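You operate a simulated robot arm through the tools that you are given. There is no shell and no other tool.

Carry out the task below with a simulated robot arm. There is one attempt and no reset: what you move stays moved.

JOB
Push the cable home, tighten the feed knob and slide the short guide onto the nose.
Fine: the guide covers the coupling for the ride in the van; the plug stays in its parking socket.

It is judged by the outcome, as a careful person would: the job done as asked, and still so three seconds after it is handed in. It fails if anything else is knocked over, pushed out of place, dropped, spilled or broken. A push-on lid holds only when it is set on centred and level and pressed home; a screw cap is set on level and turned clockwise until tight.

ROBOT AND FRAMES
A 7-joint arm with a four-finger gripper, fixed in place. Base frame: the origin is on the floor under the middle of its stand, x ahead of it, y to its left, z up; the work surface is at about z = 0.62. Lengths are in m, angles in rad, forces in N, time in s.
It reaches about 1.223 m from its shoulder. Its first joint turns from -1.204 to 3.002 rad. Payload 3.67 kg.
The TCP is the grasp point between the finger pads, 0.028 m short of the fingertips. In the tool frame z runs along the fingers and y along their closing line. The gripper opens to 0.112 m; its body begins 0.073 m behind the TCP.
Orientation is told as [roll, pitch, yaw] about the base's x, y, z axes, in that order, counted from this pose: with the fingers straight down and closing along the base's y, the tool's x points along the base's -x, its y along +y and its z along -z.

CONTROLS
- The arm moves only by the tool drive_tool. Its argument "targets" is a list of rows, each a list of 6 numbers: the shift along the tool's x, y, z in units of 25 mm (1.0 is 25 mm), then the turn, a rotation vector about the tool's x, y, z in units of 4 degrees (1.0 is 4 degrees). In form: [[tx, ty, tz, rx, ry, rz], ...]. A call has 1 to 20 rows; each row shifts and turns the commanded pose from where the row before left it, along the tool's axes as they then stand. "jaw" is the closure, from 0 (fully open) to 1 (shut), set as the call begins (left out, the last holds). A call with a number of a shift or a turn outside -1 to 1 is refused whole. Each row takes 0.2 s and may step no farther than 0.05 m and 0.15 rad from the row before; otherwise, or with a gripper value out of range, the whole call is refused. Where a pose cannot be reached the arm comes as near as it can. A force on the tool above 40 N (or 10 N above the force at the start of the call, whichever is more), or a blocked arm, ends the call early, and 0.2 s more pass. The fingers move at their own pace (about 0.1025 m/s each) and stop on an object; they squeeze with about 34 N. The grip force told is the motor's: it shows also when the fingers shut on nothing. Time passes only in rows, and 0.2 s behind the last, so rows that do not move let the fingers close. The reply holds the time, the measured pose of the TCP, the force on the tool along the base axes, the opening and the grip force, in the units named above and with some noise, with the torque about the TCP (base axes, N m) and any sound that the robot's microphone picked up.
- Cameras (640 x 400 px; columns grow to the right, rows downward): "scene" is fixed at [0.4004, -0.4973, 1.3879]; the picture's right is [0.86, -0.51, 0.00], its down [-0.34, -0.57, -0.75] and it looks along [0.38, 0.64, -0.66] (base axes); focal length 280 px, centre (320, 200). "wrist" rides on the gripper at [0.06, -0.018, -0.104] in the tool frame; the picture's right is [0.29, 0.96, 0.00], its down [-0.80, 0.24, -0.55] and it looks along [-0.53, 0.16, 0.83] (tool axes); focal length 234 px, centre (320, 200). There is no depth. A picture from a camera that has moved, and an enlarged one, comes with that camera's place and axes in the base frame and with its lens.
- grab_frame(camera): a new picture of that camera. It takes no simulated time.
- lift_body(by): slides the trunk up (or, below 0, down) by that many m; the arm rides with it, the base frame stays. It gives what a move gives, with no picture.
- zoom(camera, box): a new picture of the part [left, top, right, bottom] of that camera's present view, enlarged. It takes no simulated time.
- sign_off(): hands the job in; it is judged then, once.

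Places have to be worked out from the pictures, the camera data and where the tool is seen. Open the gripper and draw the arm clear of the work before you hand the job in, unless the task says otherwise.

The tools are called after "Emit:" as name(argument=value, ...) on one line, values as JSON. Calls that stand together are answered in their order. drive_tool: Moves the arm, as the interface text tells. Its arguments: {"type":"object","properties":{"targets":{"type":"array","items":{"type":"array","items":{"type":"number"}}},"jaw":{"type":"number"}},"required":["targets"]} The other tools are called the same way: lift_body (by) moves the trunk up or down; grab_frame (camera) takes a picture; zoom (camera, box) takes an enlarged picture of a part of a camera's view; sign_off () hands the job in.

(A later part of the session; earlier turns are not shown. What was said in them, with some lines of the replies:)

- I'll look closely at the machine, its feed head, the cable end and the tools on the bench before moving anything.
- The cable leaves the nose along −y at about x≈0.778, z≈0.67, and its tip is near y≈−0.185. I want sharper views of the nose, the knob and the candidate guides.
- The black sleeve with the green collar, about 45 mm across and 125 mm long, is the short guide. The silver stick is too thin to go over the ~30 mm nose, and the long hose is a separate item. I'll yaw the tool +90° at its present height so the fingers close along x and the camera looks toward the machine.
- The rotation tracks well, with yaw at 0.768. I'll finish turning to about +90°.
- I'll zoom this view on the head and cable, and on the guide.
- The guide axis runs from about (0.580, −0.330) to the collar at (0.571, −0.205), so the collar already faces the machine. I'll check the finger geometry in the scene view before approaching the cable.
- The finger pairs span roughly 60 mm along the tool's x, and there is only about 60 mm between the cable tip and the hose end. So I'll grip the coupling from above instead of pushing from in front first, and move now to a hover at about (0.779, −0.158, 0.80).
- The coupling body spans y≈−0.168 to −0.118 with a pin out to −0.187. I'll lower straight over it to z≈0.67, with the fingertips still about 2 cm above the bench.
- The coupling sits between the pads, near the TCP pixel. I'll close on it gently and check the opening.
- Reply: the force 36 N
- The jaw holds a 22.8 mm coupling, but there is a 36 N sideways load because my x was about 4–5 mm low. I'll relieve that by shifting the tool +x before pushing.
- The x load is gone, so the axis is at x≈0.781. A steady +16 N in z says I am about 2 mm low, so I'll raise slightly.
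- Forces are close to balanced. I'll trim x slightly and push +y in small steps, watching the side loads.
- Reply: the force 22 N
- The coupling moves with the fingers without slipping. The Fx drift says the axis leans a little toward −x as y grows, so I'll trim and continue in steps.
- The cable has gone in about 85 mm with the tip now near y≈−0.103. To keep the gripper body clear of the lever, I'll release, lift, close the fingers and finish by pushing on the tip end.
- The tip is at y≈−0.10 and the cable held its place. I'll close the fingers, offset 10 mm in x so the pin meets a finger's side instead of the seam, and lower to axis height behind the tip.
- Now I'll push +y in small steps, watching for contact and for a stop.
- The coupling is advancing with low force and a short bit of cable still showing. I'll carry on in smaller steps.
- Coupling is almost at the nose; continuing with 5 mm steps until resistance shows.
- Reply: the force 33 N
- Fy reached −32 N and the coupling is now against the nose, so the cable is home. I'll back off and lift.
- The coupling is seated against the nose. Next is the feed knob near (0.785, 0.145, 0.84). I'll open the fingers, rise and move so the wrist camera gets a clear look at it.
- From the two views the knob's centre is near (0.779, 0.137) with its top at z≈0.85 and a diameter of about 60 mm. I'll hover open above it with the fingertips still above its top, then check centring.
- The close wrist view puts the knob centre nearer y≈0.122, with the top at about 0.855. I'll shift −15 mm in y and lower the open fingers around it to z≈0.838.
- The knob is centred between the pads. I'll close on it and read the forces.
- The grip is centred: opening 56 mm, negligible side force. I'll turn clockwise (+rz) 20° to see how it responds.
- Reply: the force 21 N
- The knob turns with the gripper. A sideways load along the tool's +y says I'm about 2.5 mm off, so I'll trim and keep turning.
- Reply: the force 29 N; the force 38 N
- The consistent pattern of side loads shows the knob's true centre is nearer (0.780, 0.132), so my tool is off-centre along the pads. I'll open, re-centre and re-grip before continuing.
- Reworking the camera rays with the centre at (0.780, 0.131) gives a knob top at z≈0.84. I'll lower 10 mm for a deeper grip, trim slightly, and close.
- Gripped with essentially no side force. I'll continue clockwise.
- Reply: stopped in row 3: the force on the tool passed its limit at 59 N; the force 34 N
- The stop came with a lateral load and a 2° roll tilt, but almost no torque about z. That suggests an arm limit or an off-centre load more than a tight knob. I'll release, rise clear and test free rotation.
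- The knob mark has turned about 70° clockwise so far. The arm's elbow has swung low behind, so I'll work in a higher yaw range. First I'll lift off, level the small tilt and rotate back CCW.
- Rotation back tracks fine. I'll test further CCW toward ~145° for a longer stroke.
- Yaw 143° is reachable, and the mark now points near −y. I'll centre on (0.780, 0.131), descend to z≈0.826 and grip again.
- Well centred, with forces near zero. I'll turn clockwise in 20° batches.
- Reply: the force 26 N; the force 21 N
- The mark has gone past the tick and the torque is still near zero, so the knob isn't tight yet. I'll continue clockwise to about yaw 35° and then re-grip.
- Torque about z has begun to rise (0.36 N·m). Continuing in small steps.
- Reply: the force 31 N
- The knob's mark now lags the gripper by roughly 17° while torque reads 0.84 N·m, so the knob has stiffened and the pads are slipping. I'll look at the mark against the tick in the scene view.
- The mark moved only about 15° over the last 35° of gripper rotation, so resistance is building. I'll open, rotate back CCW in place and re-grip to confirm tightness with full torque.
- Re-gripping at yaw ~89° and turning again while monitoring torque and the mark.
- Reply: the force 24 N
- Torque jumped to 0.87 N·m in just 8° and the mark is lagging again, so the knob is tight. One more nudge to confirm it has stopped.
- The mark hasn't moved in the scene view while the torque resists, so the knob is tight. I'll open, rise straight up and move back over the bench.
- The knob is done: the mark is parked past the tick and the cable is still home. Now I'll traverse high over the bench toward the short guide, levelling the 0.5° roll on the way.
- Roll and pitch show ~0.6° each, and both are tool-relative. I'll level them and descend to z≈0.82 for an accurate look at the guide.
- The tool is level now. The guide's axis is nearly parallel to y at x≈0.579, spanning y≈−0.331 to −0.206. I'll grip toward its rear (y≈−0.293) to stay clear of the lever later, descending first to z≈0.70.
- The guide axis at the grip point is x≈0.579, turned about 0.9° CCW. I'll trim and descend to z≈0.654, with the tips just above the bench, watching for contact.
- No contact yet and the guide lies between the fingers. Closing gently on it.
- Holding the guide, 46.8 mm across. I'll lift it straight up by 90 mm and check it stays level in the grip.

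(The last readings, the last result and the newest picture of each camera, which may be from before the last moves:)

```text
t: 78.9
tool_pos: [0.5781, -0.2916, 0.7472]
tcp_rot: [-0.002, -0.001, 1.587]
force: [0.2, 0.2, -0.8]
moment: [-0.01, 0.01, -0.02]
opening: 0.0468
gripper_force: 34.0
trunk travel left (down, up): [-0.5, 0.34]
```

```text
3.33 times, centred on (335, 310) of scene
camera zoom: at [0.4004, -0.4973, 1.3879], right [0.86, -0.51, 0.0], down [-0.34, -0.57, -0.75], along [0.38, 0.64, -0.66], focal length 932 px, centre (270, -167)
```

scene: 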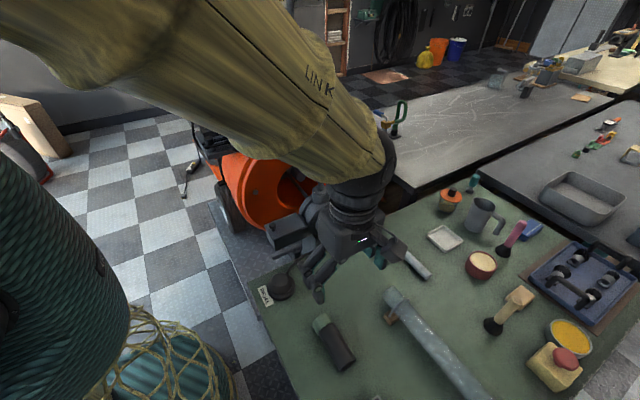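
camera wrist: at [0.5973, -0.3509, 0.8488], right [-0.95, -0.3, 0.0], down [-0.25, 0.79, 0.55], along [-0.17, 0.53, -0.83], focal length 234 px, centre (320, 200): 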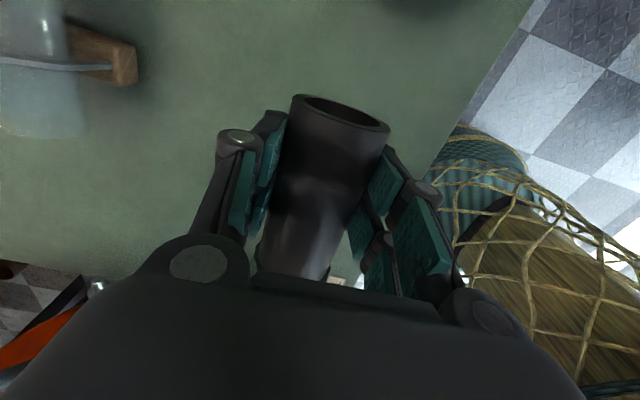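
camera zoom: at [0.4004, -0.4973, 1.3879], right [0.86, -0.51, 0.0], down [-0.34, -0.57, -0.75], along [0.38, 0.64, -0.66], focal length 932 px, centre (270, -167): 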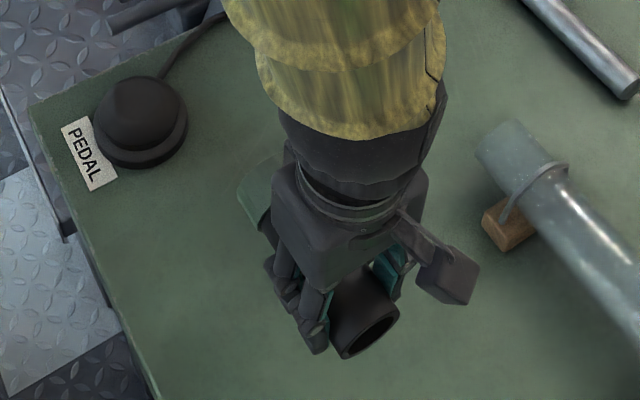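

The guide is held securely. I'll raise a bit more and carry it across to x≈0.78 well above the hose, turning −0.9° to align with the nose axis.

Emit:
drive_tool(targets=[[0, 0, -1, 0, 0, 0.23], [0, 0, -1, 0, 0, 0], [0, -1, 0, 0, 0, 0], [0, -1, 0, 0, 0, 0], [0, -1, 0, 0, 0, 0], [0, -1, 0, 0, 0, 0], [-0.4, -1, 0, 0, 0, 0], [-0.8, -1, 0, 0, 0, 0], [-1, -1, 0, 0, 0, 0], [-1, -1, 0, 0, 0, 0], [-1, 0, 0, 0, 0, 0], [-1, 0, 0, 0, 0, 0], [0, 0, 0, 0, 0, 0]])

Emit:
grab_frame(camera="wrist")

Emit:
zoom(camera="scene", box=[290, 150, 450, 310])

```text
t: 81.7
tool_pos: [0.7791, -0.1636, 0.7964]
tcp_rot: [0.001, -0.001, 1.571]
force: [0.8, -0.2, -0.8]
moment: [-0.04, -0.02, 0.01]
opening: 0.0469
gripper_force: 34.4
trunk travel left (down, up): [-0.5, 0.34]
```

```text
taken
camera wrist: at [0.7963, -0.2229, 0.8989], right [-0.96, -0.29, 0.0], down [-0.24, 0.8, 0.56], along [-0.16, 0.53, -0.83], focal length 234 px, centre (320, 200)
```

wrist: 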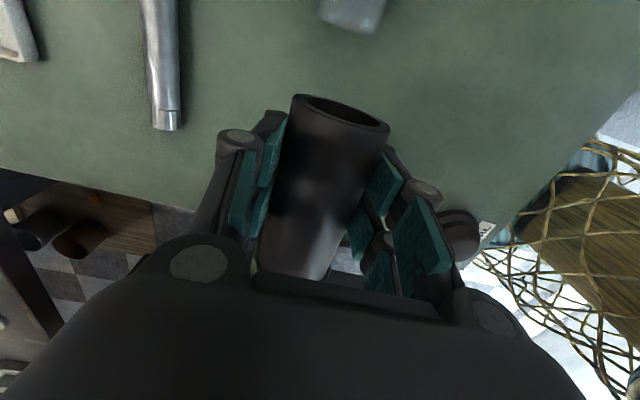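

```text
2.50 times, centred on (370, 230) of scene
camera zoom: at [0.4004, -0.4973, 1.3879], right [0.86, -0.51, 0.0], down [-0.34, -0.57, -0.75], along [0.38, 0.64, -0.66], focal length 699 px, centre (195, 125)
```

zoom: 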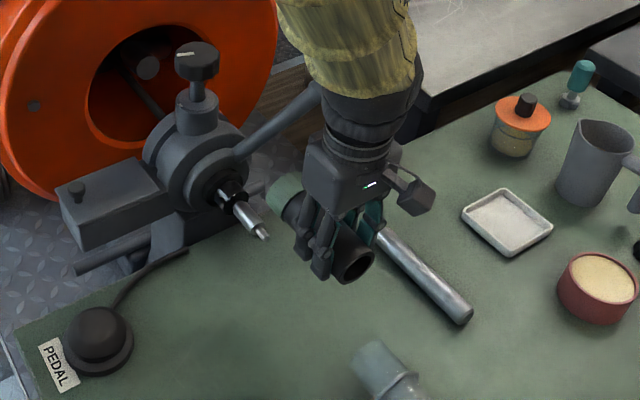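

Guide is above and in front of the coupling. I'll lower to z≈0.69 with a ~3 cm gap to the pin and check collinearity in both views.

Emit:
drive_tool(targets=[[0, -0.04, 1, 0, 0, 0], [0, 0, 1, 0, 0, 0], [0, 0, 1, 0, 0, 0], [0, 0, 0.8, 0, 0, 0], [0, 0, 0.46, 0, 0, 0], [0, 0, 0, 0, 0, 0]])

Emit:
zoom(camera="scene", box=[310, 190, 410, 290])

Emit:
grab_frame(camera="wrist")

```text
t: 83.1
tool_pos: [0.7806, -0.1635, 0.6908]
tcp_rot: [0.0, 0.001, 1.571]
force: [0.6, 0.5, -1.3]
moment: [0.0, 0.03, -0.02]
opening: 0.0472
gripper_force: 33.9
trunk travel left (down, up): [-0.5, 0.34]
```

```text
4.00 times, centred on (360, 240) of scene
camera zoom: at [0.4004, -0.4973, 1.3879], right [0.86, -0.51, 0.0], down [-0.34, -0.57, -0.75], along [0.38, 0.64, -0.66], focal length 1118 px, centre (160, 40)
```

zoom: 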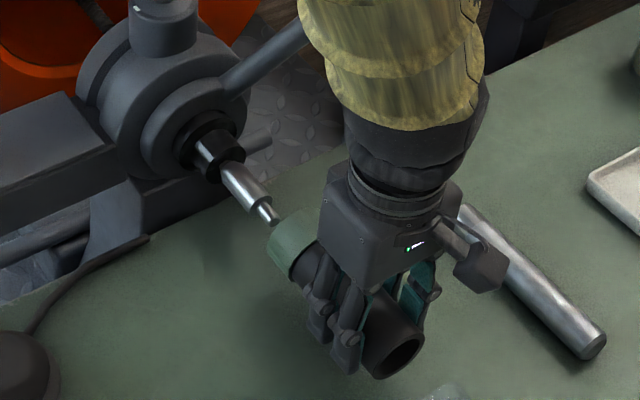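

```text
taken
camera wrist: at [0.7985, -0.2223, 0.793], right [-0.96, -0.29, 0.0], down [-0.24, 0.8, 0.55], along [-0.16, 0.53, -0.83], focal length 234 px, centre (320, 200)
```

wrist: 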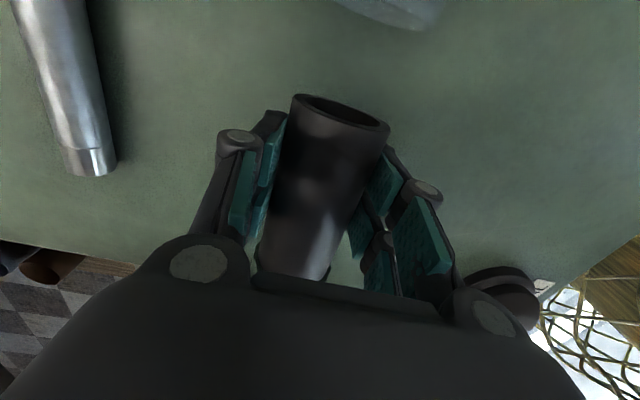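

Emit:
zoom(camera="scene", box=[355, 255, 425, 295])

Emit:
zoom(camera="scene", box=[345, 215, 405, 275])

```text
9.14 times, centred on (390, 275) of scene
camera zoom: at [0.4004, -0.4973, 1.3879], right [0.86, -0.51, 0.0], down [-0.34, -0.57, -0.75], along [0.38, 0.64, -0.66], focal length 2556 px, centre (-320, -486)
```

zoom: 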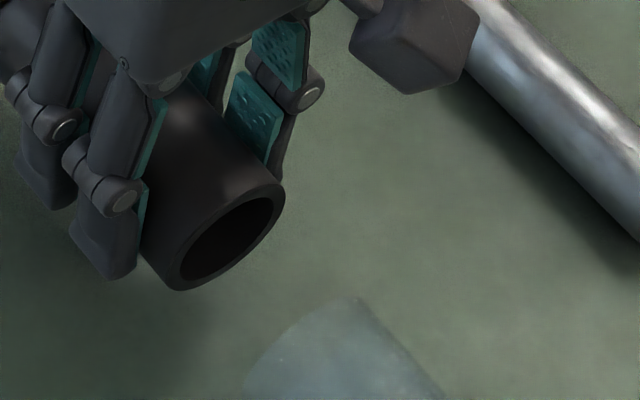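

```text
6.67 times, centred on (375, 245) of scene
camera zoom: at [0.4004, -0.4973, 1.3879], right [0.86, -0.51, 0.0], down [-0.34, -0.57, -0.75], along [0.38, 0.64, -0.66], focal length 1864 px, centre (-47, -100)
```

zoom: 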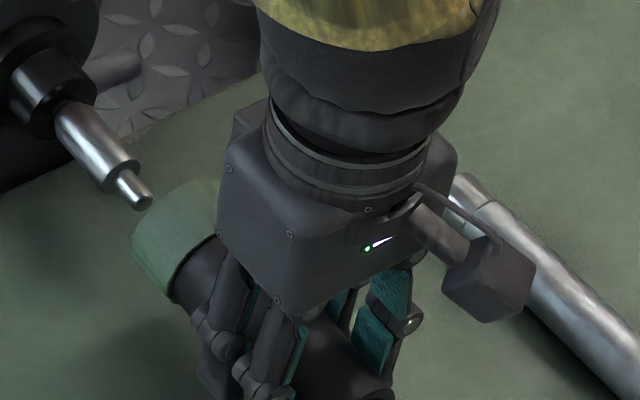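

I compared guide and coupling in the same view. The guide axis is about 7–10 mm above the cable axis, with the collar end about 1.5° nose-up. I'll check the nose's diameter closely before setting the final alignment.

Emit:
zoom(camera="scene", box=[325, 205, 385, 255])

Emit:
zoom(camera="scene", box=[335, 210, 365, 240])

```text
8.00 times, centred on (355, 230) of scene
camera zoom: at [0.4004, -0.4973, 1.3879], right [0.86, -0.51, 0.0], down [-0.34, -0.57, -0.75], along [0.38, 0.64, -0.66], focal length 2236 px, centre (40, -40)
```

zoom: 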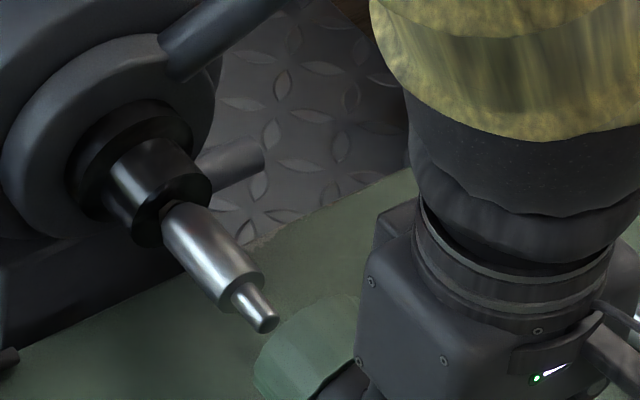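

```text
13.33 times, centred on (350, 225) of scene
camera zoom: at [0.4004, -0.4973, 1.3879], right [0.86, -0.51, 0.0], down [-0.34, -0.57, -0.75], along [0.38, 0.64, -0.66], focal length 3727 px, centre (-80, -133)
```

zoom: 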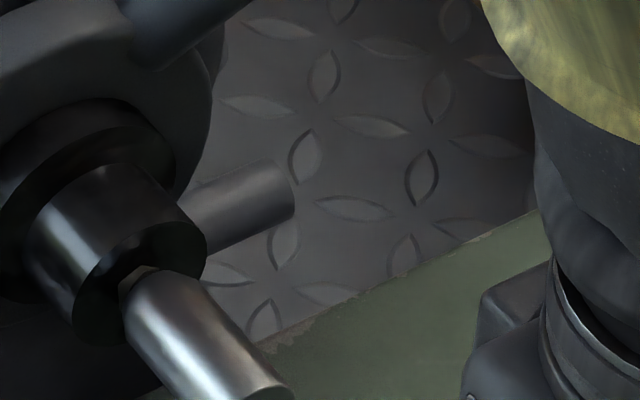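

The nose is about 37–38 mm across and the guide's bore looks only slightly bigger, so alignment matters. The cable axis fits x≈0.780, z≈0.672. I'll level the guide by ~1.1° and lower ~8 mm so the axes coincide, then advance partway over the coupling.

Emit:
drive_tool(targets=[[0, 0, 0.31, 0, 0.28, 0], [0, 0, 0, 0, 0, 0], [-0.4, 0, 0, 0, 0, 0], [-0.4, 0, 0, 0, 0, 0], [-0.4, 0, 0, 0, 0, 0], [0, 0, 0, 0, 0, 0]])

Emit:
zoom(camera="scene", box=[325, 200, 405, 280])

```text
t: 84.5
tool_pos: [0.7807, -0.133, 0.6842]
tcp_rot: [-0.001, 0.018, 1.572]
force: [0.3, 0.7, -1.3]
moment: [-0.06, 0.0, 0.02]
opening: 0.047
gripper_force: 34.7
trunk travel left (down, up): [-0.5, 0.34]
```

```text
5.00 times, centred on (365, 240) of scene
camera zoom: at [0.4004, -0.4973, 1.3879], right [0.86, -0.51, 0.0], down [-0.34, -0.57, -0.75], along [0.38, 0.64, -0.66], focal length 1398 px, centre (95, 0)
```

zoom: 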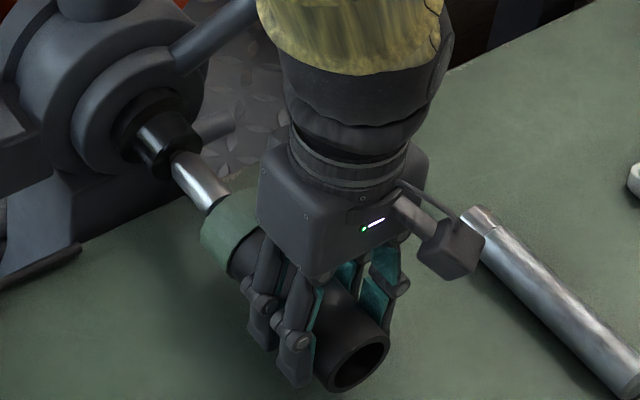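

The collar is now over the pin. I'll check centring of the coupling against the collar up close.

Emit:
zoom(camera="scene", box=[340, 215, 380, 255])

Emit:
zoom(camera="scene", box=[355, 245, 405, 285])

```text
10.00 times, centred on (360, 235) of scene
camera zoom: at [0.4004, -0.4973, 1.3879], right [0.86, -0.51, 0.0], down [-0.34, -0.57, -0.75], along [0.38, 0.64, -0.66], focal length 2795 px, centre (-80, -150)
```

zoom: 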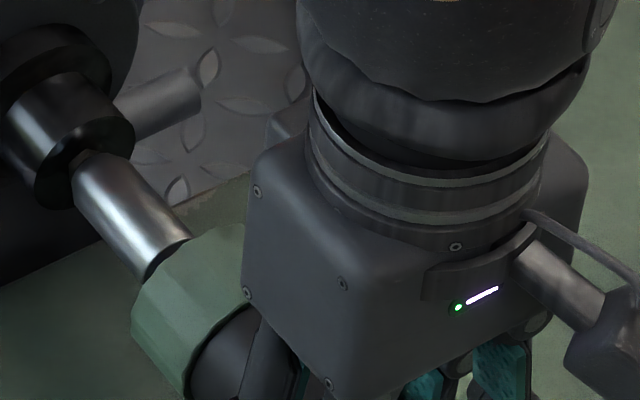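

```text
10.00 times, centred on (380, 265) of scene
camera zoom: at [0.4004, -0.4973, 1.3879], right [0.86, -0.51, 0.0], down [-0.34, -0.57, -0.75], along [0.38, 0.64, -0.66], focal length 2795 px, centre (-280, -450)
```

zoom: 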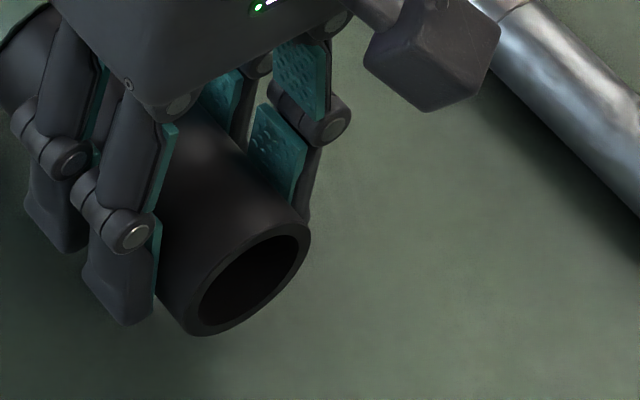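

The far end of the guide looks about 2 mm high relative to the axis. I'll lower 2 mm and advance to just short of the nose face, watching for any contact.

Emit:
drive_tool(targets=[[0, 0, 0.08, 0, 0, 0], [-0.3, 0, 0, 0, 0, 0], [-0.3, 0, 0, 0, 0, 0], [-0.3, 0, 0, 0, 0, 0], [-0.3, 0, 0, 0, 0, 0], [0, 0, 0, 0, 0, 0]])

Emit:
zoom(camera="scene", box=[330, 205, 380, 255])

Emit:
zoom(camera="scene", box=[350, 235, 400, 275])

```text
t: 85.9
tool_pos: [0.7795, -0.1033, 0.6802]
tcp_rot: [-0.001, 0.018, 1.572]
force: [-0.4, 0.7, -2.2]
moment: [0.03, 0.02, -0.01]
opening: 0.0468
gripper_force: 34.1
trunk travel left (down, up): [-0.5, 0.34]
```

```text
8.00 times, centred on (355, 230) of scene
camera zoom: at [0.4004, -0.4973, 1.3879], right [0.86, -0.51, 0.0], down [-0.34, -0.57, -0.75], along [0.38, 0.64, -0.66], focal length 2236 px, centre (40, -40)
```

zoom: 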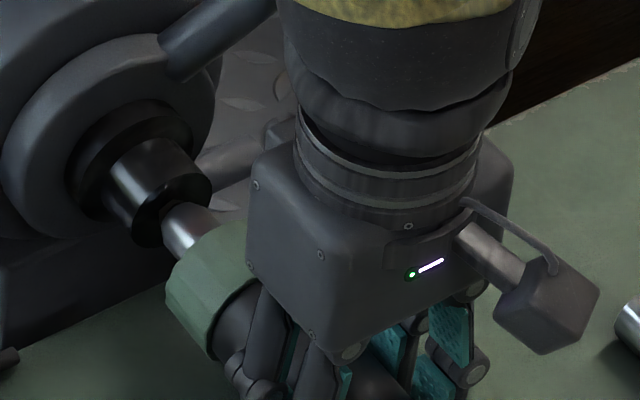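

```text
10.00 times, centred on (375, 255) of scene
camera zoom: at [0.4004, -0.4973, 1.3879], right [0.86, -0.51, 0.0], down [-0.34, -0.57, -0.75], along [0.38, 0.64, -0.66], focal length 2795 px, centre (-230, -350)
```

zoom: 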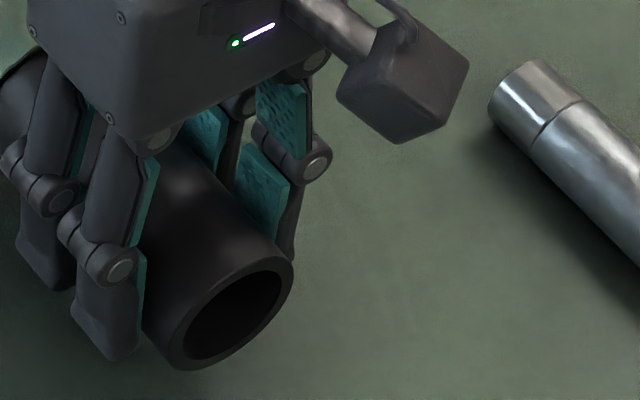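

The axes look aligned to about a millimetre or two. I'll advance slowly in small steps to the nose and feel for contact.

Emit:
drive_tool(targets=[[-0.2, 0, 0, 0, 0, 0], [-0.2, 0, 0, 0, 0, 0], [-0.2, 0, 0, 0, 0, 0], [-0.2, 0, 0, 0, 0, 0], [0, 0, 0, 0, 0, 0]])

Emit:
zoom(camera="scene", box=[330, 205, 380, 255])

```text
t: 87.1
tool_pos: [0.7796, -0.0821, 0.6797]
tcp_rot: [0.001, 0.019, 1.572]
force: [0.2, 0.1, -1.1]
moment: [-0.02, 0.03, 0.01]
opening: 0.047
gripper_force: 33.9
trunk travel left (down, up): [-0.5, 0.34]
```

```text
8.00 times, centred on (355, 230) of scene
camera zoom: at [0.4004, -0.4973, 1.3879], right [0.86, -0.51, 0.0], down [-0.34, -0.57, -0.75], along [0.38, 0.64, -0.66], focal length 2236 px, centre (40, -40)
```

zoom: 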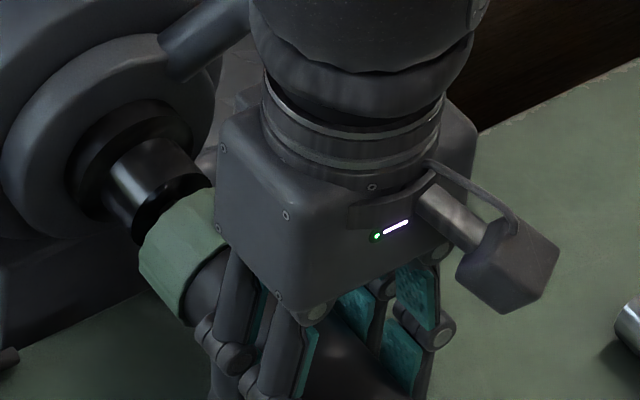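

Emit:
drive_tool(targets=[[-0.12, 0, 0, 0, 0, 0], [-0.12, 0, 0, 0, 0, 0], [-0.12, 0, 0, 0, 0, 0], [0, 0, 0, 0, 0, 0]])

Emit:
zoom(camera="scene", box=[330, 205, 380, 255])

```text
t: 88.1
tool_pos: [0.7801, -0.0746, 0.6797]
tcp_rot: [0.001, 0.02, 1.571]
force: [0.1, -0.1, -1.3]
moment: [-0.02, 0.02, 0.02]
opening: 0.047
gripper_force: 34.4
trunk travel left (down, up): [-0.5, 0.34]
```

```text
8.00 times, centred on (355, 230) of scene
camera zoom: at [0.4004, -0.4973, 1.3879], right [0.86, -0.51, 0.0], down [-0.34, -0.57, -0.75], along [0.38, 0.64, -0.66], focal length 2236 px, centre (40, -40)
```

zoom: 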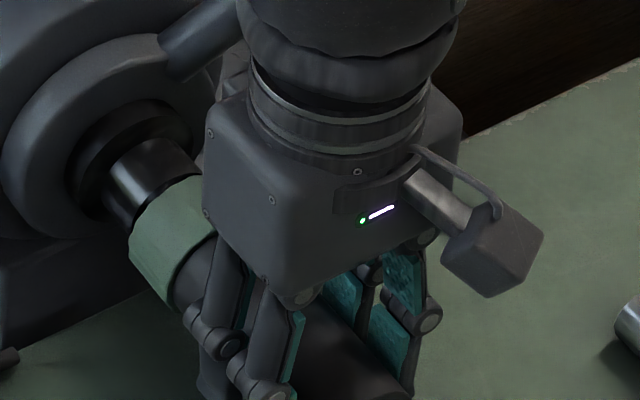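

No force yet and the collar's rim appears to be passing over the nose's front edge. Continuing slowly.

Emit:
drive_tool(targets=[[-0.12, 0, 0, 0, 0, 0], [-0.12, 0, 0, 0, 0, 0], [-0.12, 0, 0, 0, 0, 0], [0, 0, 0, 0, 0, 0]])

Emit:
zoom(camera="scene", box=[330, 205, 380, 255])

```text
t: 89.1
tool_pos: [0.7804, -0.0651, 0.6796]
tcp_rot: [0.001, 0.019, 1.57]
force: [-0.2, 0.4, -1.9]
moment: [-0.03, 0.0, 0.0]
opening: 0.0468
gripper_force: 33.9
trunk travel left (down, up): [-0.5, 0.34]
```

```text
8.00 times, centred on (355, 230) of scene
camera zoom: at [0.4004, -0.4973, 1.3879], right [0.86, -0.51, 0.0], down [-0.34, -0.57, -0.75], along [0.38, 0.64, -0.66], focal length 2236 px, centre (40, -40)
```

zoom: 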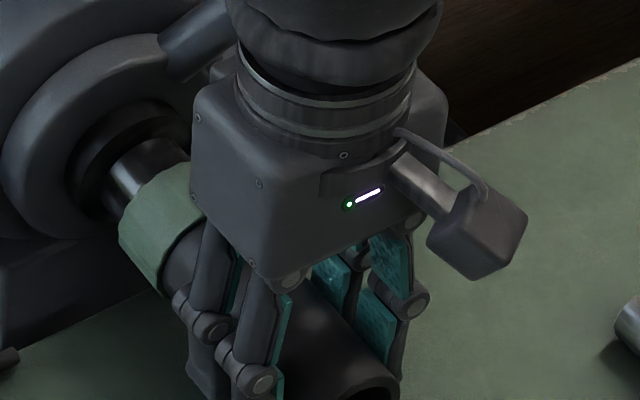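

It is sliding on freely. Continuing toward the ring, keeping an eye on the lever clearance.

Emit:
drive_tool(targets=[[-0.12, 0, 0, 0, 0, 0], [-0.12, 0, 0, 0, 0, 0], [-0.12, 0, 0, 0, 0, 0], [0, 0, 0, 0, 0, 0]])

Emit:
zoom(camera="scene", box=[320, 190, 380, 250])

```text
t: 90.1
tool_pos: [0.7792, -0.0549, 0.6802]
tcp_rot: [0.0, 0.019, 1.571]
force: [0.4, 0.6, -1.0]
moment: [-0.01, 0.01, 0.0]
opening: 0.0471
gripper_force: 33.8
trunk travel left (down, up): [-0.5, 0.34]
```

```text
6.67 times, centred on (350, 220) of scene
camera zoom: at [0.4004, -0.4973, 1.3879], right [0.86, -0.51, 0.0], down [-0.34, -0.57, -0.75], along [0.38, 0.64, -0.66], focal length 1864 px, centre (120, 67)
```

zoom: 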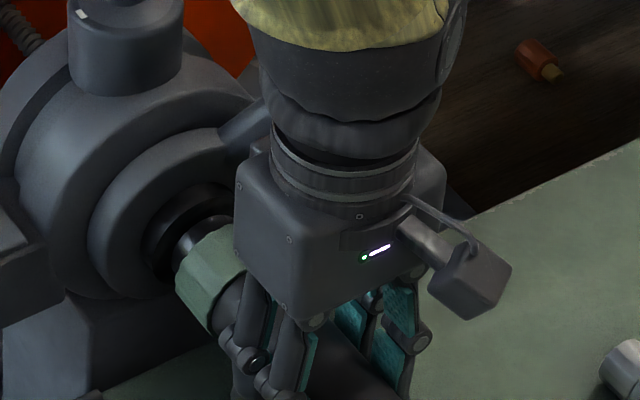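

Emit:
drive_tool(targets=[[-0.12, 0, 0, 0, 0, 0], [-0.12, 0, 0, 0, 0, 0], [0, 0, 0, 0, 0, 0]])

Emit:
zoom(camera="scene", box=[320, 190, 380, 250])

```text
t: 90.9
tool_pos: [0.7811, -0.0501, 0.6787]
tcp_rot: [-0.001, 0.019, 1.572]
force: [0.2, 0.4, -0.5]
moment: [-0.01, 0.02, 0.0]
opening: 0.047
gripper_force: 34.2
trunk travel left (down, up): [-0.5, 0.34]
```

```text
6.67 times, centred on (350, 220) of scene
camera zoom: at [0.4004, -0.4973, 1.3879], right [0.86, -0.51, 0.0], down [-0.34, -0.57, -0.75], along [0.38, 0.64, -0.66], focal length 1864 px, centre (120, 67)
```

zoom: 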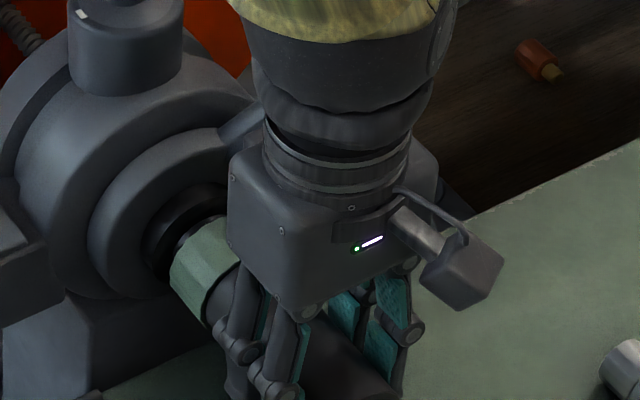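

Emit:
drive_tool(targets=[[-0.1, 0, 0, 0, 0, 0], [-0.1, 0, 0, 0, 0, 0], [0, 0, 0, 0, 0, 0]])

Emit:
zoom(camera="scene", box=[325, 200, 365, 240])

Emit:
grab_frame(camera="wrist")

```text
t: 91.7
tool_pos: [0.7808, -0.0441, 0.6798]
tcp_rot: [-0.001, 0.02, 1.571]
force: [-0.7, -0.4, -1.5]
moment: [-0.08, 0.02, -0.03]
opening: 0.047
gripper_force: 34.4
trunk travel left (down, up): [-0.5, 0.34]
```

```text
10.00 times, centred on (345, 220) of scene
camera zoom: at [0.4004, -0.4973, 1.3879], right [0.86, -0.51, 0.0], down [-0.34, -0.57, -0.75], along [0.38, 0.64, -0.66], focal length 2795 px, centre (70, 0)
```

zoom: 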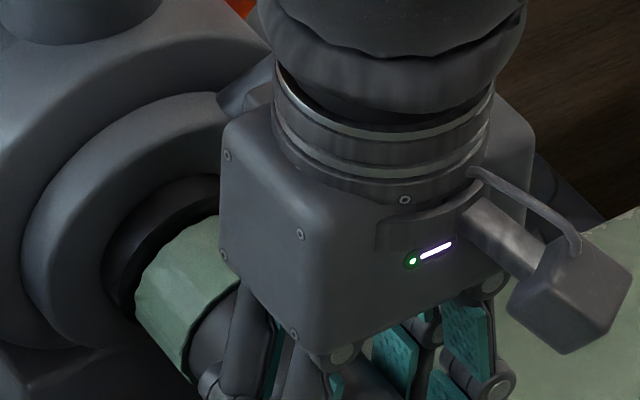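

```text
taken
camera wrist: at [0.7976, -0.1016, 0.7834], right [-0.96, -0.29, 0.01], down [-0.24, 0.81, 0.54], along [-0.16, 0.51, -0.84], focal length 234 px, centre (320, 200)
```

wrist: 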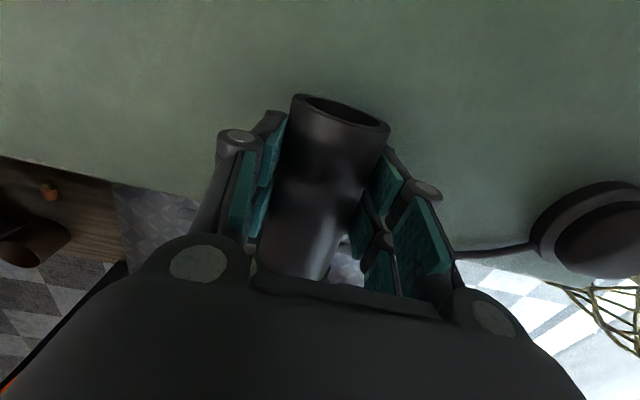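

Emit:
drive_tool(targets=[[-0.1, 0, 0, 0, 0, 0], [-0.1, 0, 0, 0, 0, 0], [0, 0, 0, 0, 0, 0]])

Emit:
zoom(camera="scene", box=[325, 200, 365, 240])

```text
t: 92.5
tool_pos: [0.7798, -0.0397, 0.6793]
tcp_rot: [-0.001, 0.02, 1.57]
force: [-0.6, -2.5, 8.6]
moment: [-0.56, 0.12, 0.16]
opening: 0.0472
gripper_force: 34.2
trunk travel left (down, up): [-0.5, 0.34]
```

```text
10.00 times, centred on (345, 220) of scene
camera zoom: at [0.4004, -0.4973, 1.3879], right [0.86, -0.51, 0.0], down [-0.34, -0.57, -0.75], along [0.38, 0.64, -0.66], focal length 2795 px, centre (70, 0)
```

zoom: 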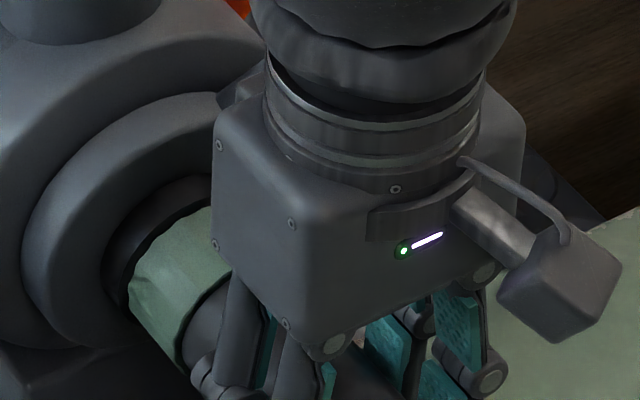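

First contact: Fz +8.6 and Mx −0.56 suggest the guide's front is tilted slightly up on the nose. I'll ease the tilt and height to zero out these loads before the last push.

Emit:
drive_tool(targets=[[0, 0, -0.03, 0, 0.1, 0], [0, 0, 0, 0, 0.1, 0], [0, 0, 0, 0, 0, 0]])

```text
t: 93.3
tool_pos: [0.781, -0.0383, 0.6797]
tcp_rot: [0.001, 0.033, 1.57]
force: [1.4, 2.6, 5.2]
moment: [0.78, -0.04, -0.08]
opening: 0.047
gripper_force: 34.1
trunk travel left (down, up): [-0.5, 0.34]
```

Emit:
drive_tool(targets=[[0, 0, -0.03, 0, -0.11, 0], [0, 0, 0, 0, 0, 0]])

```text
t: 93.9
tool_pos: [0.7808, -0.0394, 0.6795]
tcp_rot: [0.001, 0.026, 1.571]
force: [3.2, 6.6, -3.9]
moment: [-0.83, -0.03, -0.15]
opening: 0.0467
gripper_force: 34.0
trunk travel left (down, up): [-0.5, 0.34]
```

The fit is snug, so small tilts swing the moment. I'll take the midpoint and push forward in 2 mm steps to find the seat.

Emit:
drive_tool(targets=[[0, 0, 0.01, 0, 0.055, 0], [-0.08, 0, 0, 0, 0, 0], [-0.08, 0, 0, 0, 0, 0], [0, 0, 0, 0, 0, 0]])

Emit:
zoom(camera="scene", box=[325, 200, 365, 240])

```text
t: 94.9
tool_pos: [0.78, -0.0382, 0.6789]
tcp_rot: [0.002, 0.03, 1.569]
force: [1.1, -27.1, 0.5]
moment: [-0.1, 0.0, -0.01]
opening: 0.0471
gripper_force: 34.0
trunk travel left (down, up): [-0.5, 0.34]
```

```text
10.00 times, centred on (345, 220) of scene
camera zoom: at [0.4004, -0.4973, 1.3879], right [0.86, -0.51, 0.0], down [-0.34, -0.57, -0.75], along [0.38, 0.64, -0.66], focal length 2795 px, centre (70, 0)
```

zoom: 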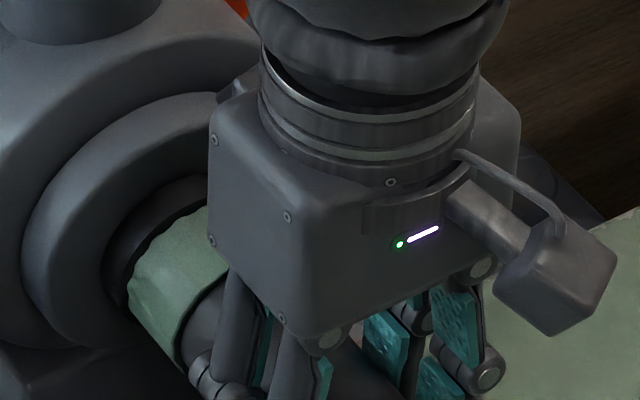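

Fy is now −27 N with the other loads near zero, so the collar is against the ring. I'll check the guide hasn't slipped in the grip and give a last firm nudge.

Emit:
drive_tool(targets=[[-0.05, 0, 0, 0, 0, 0], [0, 0, 0, 0, 0, 0]])

Emit:
grab_frame(camera="wrist")

Emit:
zoom(camera="scene", box=[310, 190, 400, 280])

```text
t: 95.5
tool_pos: [0.78, -0.0359, 0.6796]
tcp_rot: [0.001, 0.029, 1.572]
force: [0.4, -24.8, -3.0]
moment: [-0.75, -0.02, 0.03]
opening: 0.0472
gripper_force: 33.9
trunk travel left (down, up): [-0.5, 0.34]
```

```text
taken
camera wrist: at [0.7977, -0.0921, 0.7844], right [-0.96, -0.29, 0.01], down [-0.24, 0.81, 0.53], along [-0.16, 0.51, -0.85], focal length 234 px, centre (320, 200)
```

wrist: 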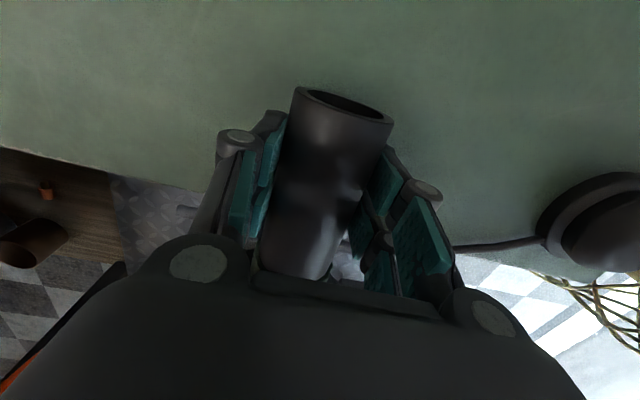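

```text
4.44 times, centred on (355, 235) of scene
camera zoom: at [0.4004, -0.4973, 1.3879], right [0.86, -0.51, 0.0], down [-0.34, -0.57, -0.75], along [0.38, 0.64, -0.66], focal length 1242 px, centre (164, 44)
```

zoom: 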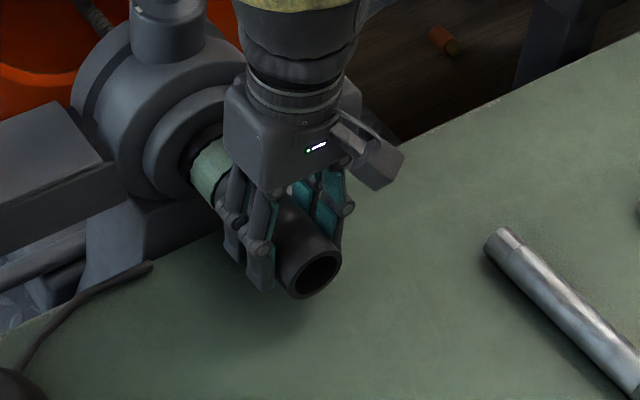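

The guide slid ~3 mm back in the grip under the push, confirming it is bottomed on the ring. I'll relax the push slightly, then open and let it settle.

Emit:
drive_tool(targets=[[0.06, 0, 0, 0, 0, 0], [0.04, 0, 0, 0, 0, 0], [0, 0, 0, 0, 0, 0]])

```text
t: 96.3
tool_pos: [0.7806, -0.0364, 0.6801]
tcp_rot: [-0.001, 0.029, 1.572]
force: [-0.4, -3.7, -4.9]
moment: [-0.55, 0.06, -0.03]
opening: 0.0472
gripper_force: 34.2
trunk travel left (down, up): [-0.5, 0.34]
```

Emit:
drive_tool(targets=[[0, 0, 0, 0, 0, 0], [0, 0, 0, 0, 0, 0], [0, 0, 0, 0, 0, 0], [0, 0, 0, 0, 0, 0]], jaw=0.2)

Emit:
grab_frame(camera="wrist")

Emit:
zoom(camera="scene", box=[310, 190, 400, 280])

```text
t: 97.3
tool_pos: [0.7792, -0.0374, 0.6802]
tcp_rot: [-0.001, 0.03, 1.569]
force: [0.5, 0.0, 0.4]
moment: [-0.04, -0.01, 0.04]
opening: 0.0897
gripper_force: 0.0
trunk travel left (down, up): [-0.5, 0.34]
```

```text
taken
camera wrist: at [0.7978, -0.0936, 0.785], right [-0.96, -0.29, 0.01], down [-0.24, 0.81, 0.53], along [-0.16, 0.51, -0.85], focal length 234 px, centre (320, 200)
```

wrist: 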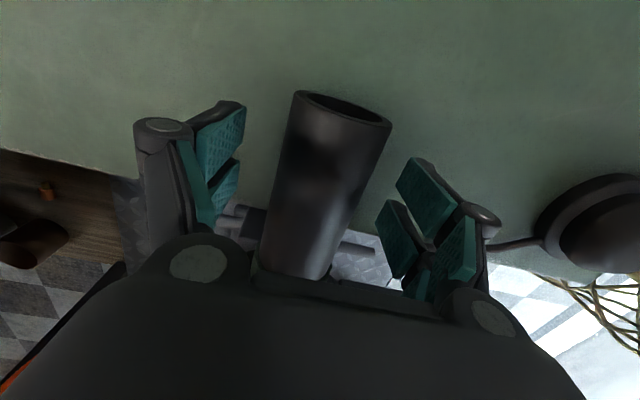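

```text
4.44 times, centred on (355, 235) of scene
camera zoom: at [0.4004, -0.4973, 1.3879], right [0.86, -0.51, 0.0], down [-0.34, -0.57, -0.75], along [0.38, 0.64, -0.66], focal length 1242 px, centre (164, 44)
```

zoom: 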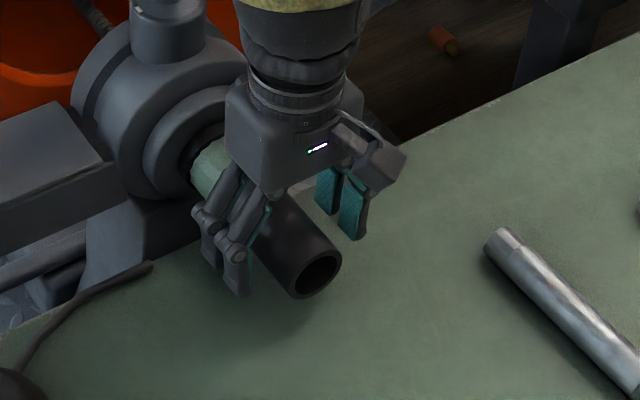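

The guide stays put on the nose after release. I'll rise straight up, levelling once clear, and back away for a full look.

Emit:
drive_tool(targets=[[0, 0, -0.6, 0, 0, 0], [0, 0, -1, 0, 0, 0], [0, 0, -1, 0, 0, 0], [0, 0, -1, 0, 0, 0], [0, 0, -1, 0, 0, 0], [0, 0, -1, 0, -0.42, 0], [0.8, 0, -1, 0, 0, 0], [1, 0, -1, 0, 0, 0], [1, 0, -1, 0, 0, 0], [1, 0, -1, 0, 0, 0], [1, 0, 0, 0, 0, 0], [1, 0, 0, 0, 0, 0]])

Emit:
grab_frame(camera="wrist")

Emit:
grab_frame(camera="scene")

Emit:
zoom(camera="scene", box=[290, 170, 390, 270])

```text
t: 99.9
tool_pos: [0.7789, -0.179, 0.9222]
tcp_rot: [0.0, -0.002, 1.571]
force: [0.2, -0.2, -0.1]
moment: [0.02, -0.01, -0.02]
opening: 0.0895
gripper_force: 0.0
trunk travel left (down, up): [-0.5, 0.34]
```

```text
taken
camera wrist: at [0.7975, -0.2387, 1.0255], right [-0.96, -0.29, 0.0], down [-0.24, 0.8, 0.56], along [-0.16, 0.53, -0.83], focal length 234 px, centre (320, 200)
```

wrist: 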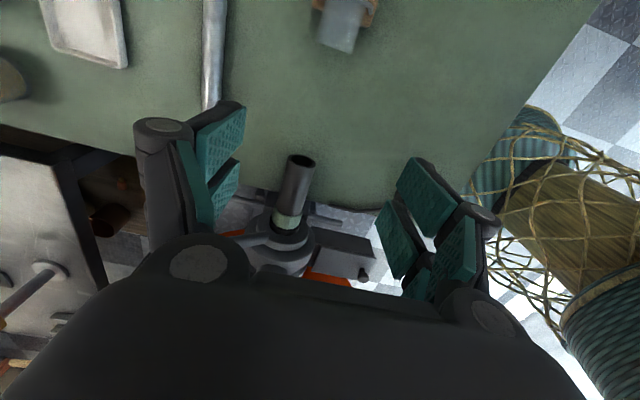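

```text
taken
```

scene: 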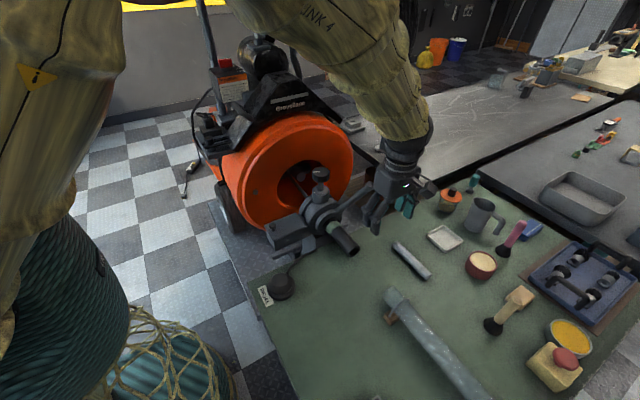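

```text
4.00 times, centred on (340, 220) of scene
camera zoom: at [0.4004, -0.4973, 1.3879], right [0.86, -0.51, 0.0], down [-0.34, -0.57, -0.75], along [0.38, 0.64, -0.66], focal length 1118 px, centre (240, 120)
```

zoom: 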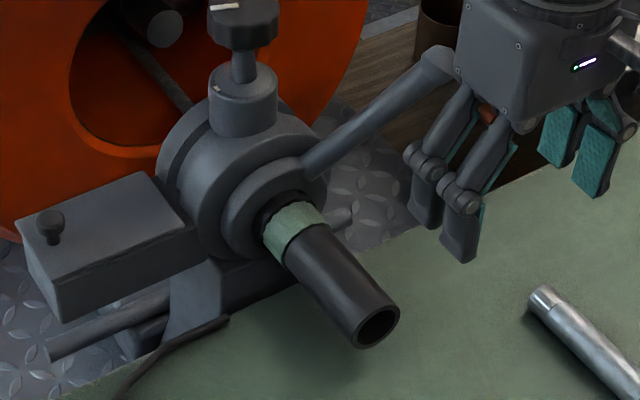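

The guide sits on the nose. I'll zoom in on the collar-to-ring joint and the knob for a final check.

Emit:
zoom(camera="scene", box=[340, 210, 380, 250])

Emit:
zoom(camera="wrist", box=[220, 140, 380, 290])

Emit:
zoom(camera="scene", box=[180, 20, 330, 180])

```text
10.00 times, centred on (360, 230) of scene
camera zoom: at [0.4004, -0.4973, 1.3879], right [0.86, -0.51, 0.0], down [-0.34, -0.57, -0.75], along [0.38, 0.64, -0.66], focal length 2795 px, centre (-80, -100)
```

zoom: 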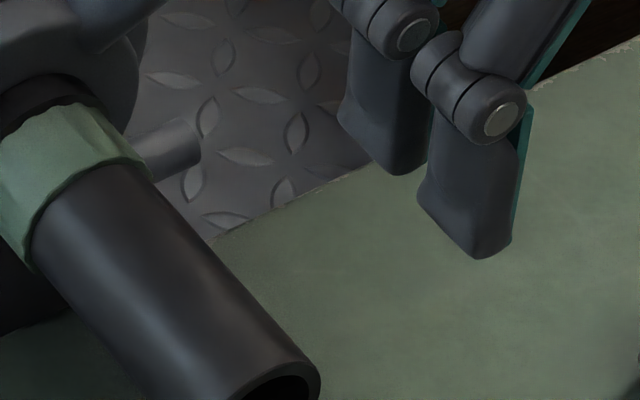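

```text
2.67 times, centred on (300, 215) of wrist
camera zoom: at [0.7975, -0.2387, 1.0255], right [-0.96, -0.29, 0.0], down [-0.24, 0.8, 0.56], along [-0.16, 0.53, -0.83], focal length 624 px, centre (373, 160)
```

zoom: 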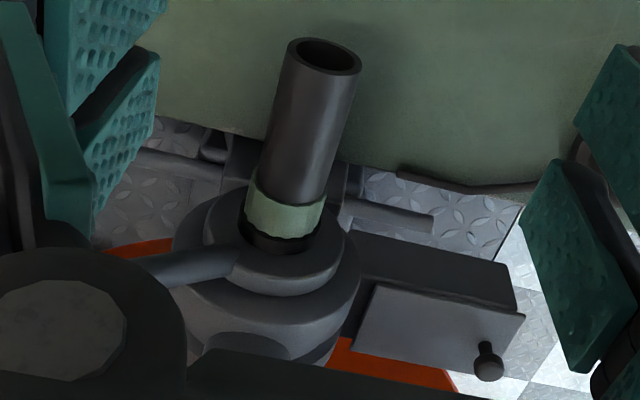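

```text
2.50 times, centred on (255, 100) of scene
camera zoom: at [0.4004, -0.4973, 1.3879], right [0.86, -0.51, 0.0], down [-0.34, -0.57, -0.75], along [0.38, 0.64, -0.66], focal length 699 px, centre (482, 450)
```

zoom: 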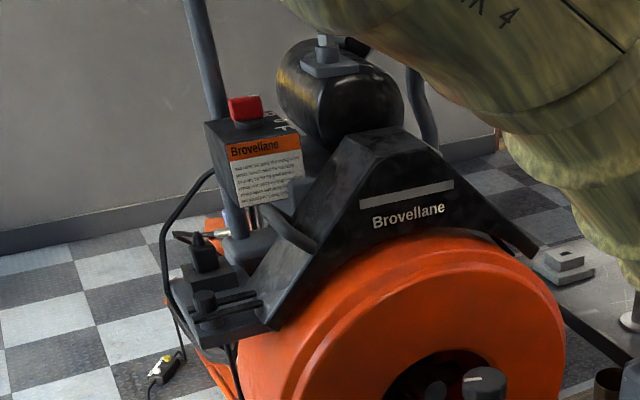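

The collar is flush against the ring, the tube is straight along the nose axis, the knob is tight, and the plug is still in its parking socket. I'll open fully and draw the arm up and away to the start area.

Emit:
drive_tool(targets=[[0.4, -0.4, -1, 0, 0, 0], [0.4, -0.4, -1, 0, 0, 0], [0.4, -0.4, -1, 0, 0, 0], [0, -0.4, -1, 0, 0, 0], [0, -0.4, -1, 0, 0, 0], [0, -0.4, -1, 0, 0, 0], [0, -0.4, -1, 0, 0, 0], [0, 0, -1, 0, 0, 0], [0, 0, -1, 0, 0, 0], [0, 0, 0, 0, 0, 0], [0, 0, 0, 0, 0, 0]], jaw=0)

Emit:
grab_frame(camera="scene")

Emit:
zoom(camera="scene", box=[290, 150, 390, 270])

```text
t: 102.3
tool_pos: [0.8496, -0.2097, 1.1452]
tcp_rot: [0.0, 0.0, 1.572]
force: [-0.9, -0.4, 0.3]
moment: [0.0, -0.02, 0.0]
opening: 0.1123
gripper_force: 0.0
trunk travel left (down, up): [-0.5, 0.34]
```

```text
taken
```

scene: 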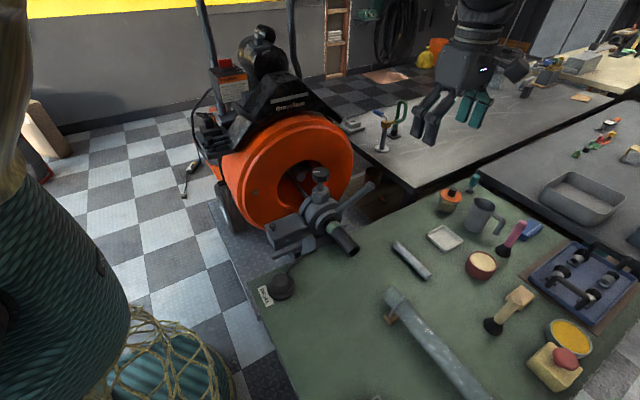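

```text
3.33 times, centred on (340, 210) of scene
camera zoom: at [0.4004, -0.4973, 1.3879], right [0.86, -0.51, 0.0], down [-0.34, -0.57, -0.75], along [0.38, 0.64, -0.66], focal length 932 px, centre (253, 167)
```

zoom: 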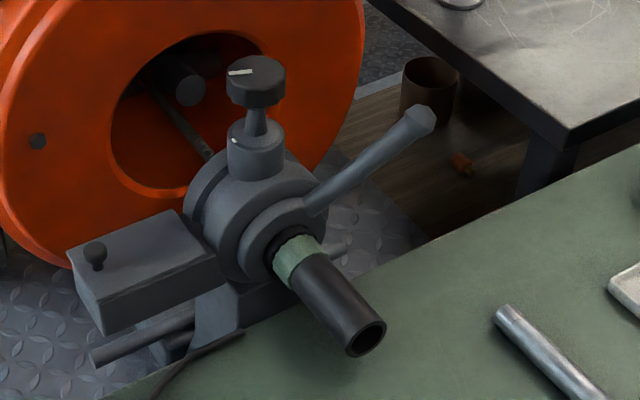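

The three parts of the job look done: cable home, feed knob tight, and the short guide seated on the nose over the coupling. Nothing else has moved and the arm is clear with the gripper open, so I'm handing it in.

Emit:
sign_off()

```text
The job is handed in.
```

The cable is home, the feed knob is tight, and the short guide is on the nose covering the coupling. I handed the job in with the gripper open and the arm drawn clear.

- **Cable:** I pushed it in about 14 cm until the coupling stopped against the nose, with about 32 N of resistance.
- **Feed knob:** I turned it clockwise roughly half a turn. It then stopped moving and the pads slipped against it at about 0.85 N·m.
- **Short guide:** I took the black tube with the green collar as the short guide and slid it on collar end first. It stopped against the ring behind the nose, and it stayed put when I let go.

I left the plug alone; in the last close view it was still in its socket. The final pictures show nothing else knocked or shifted.
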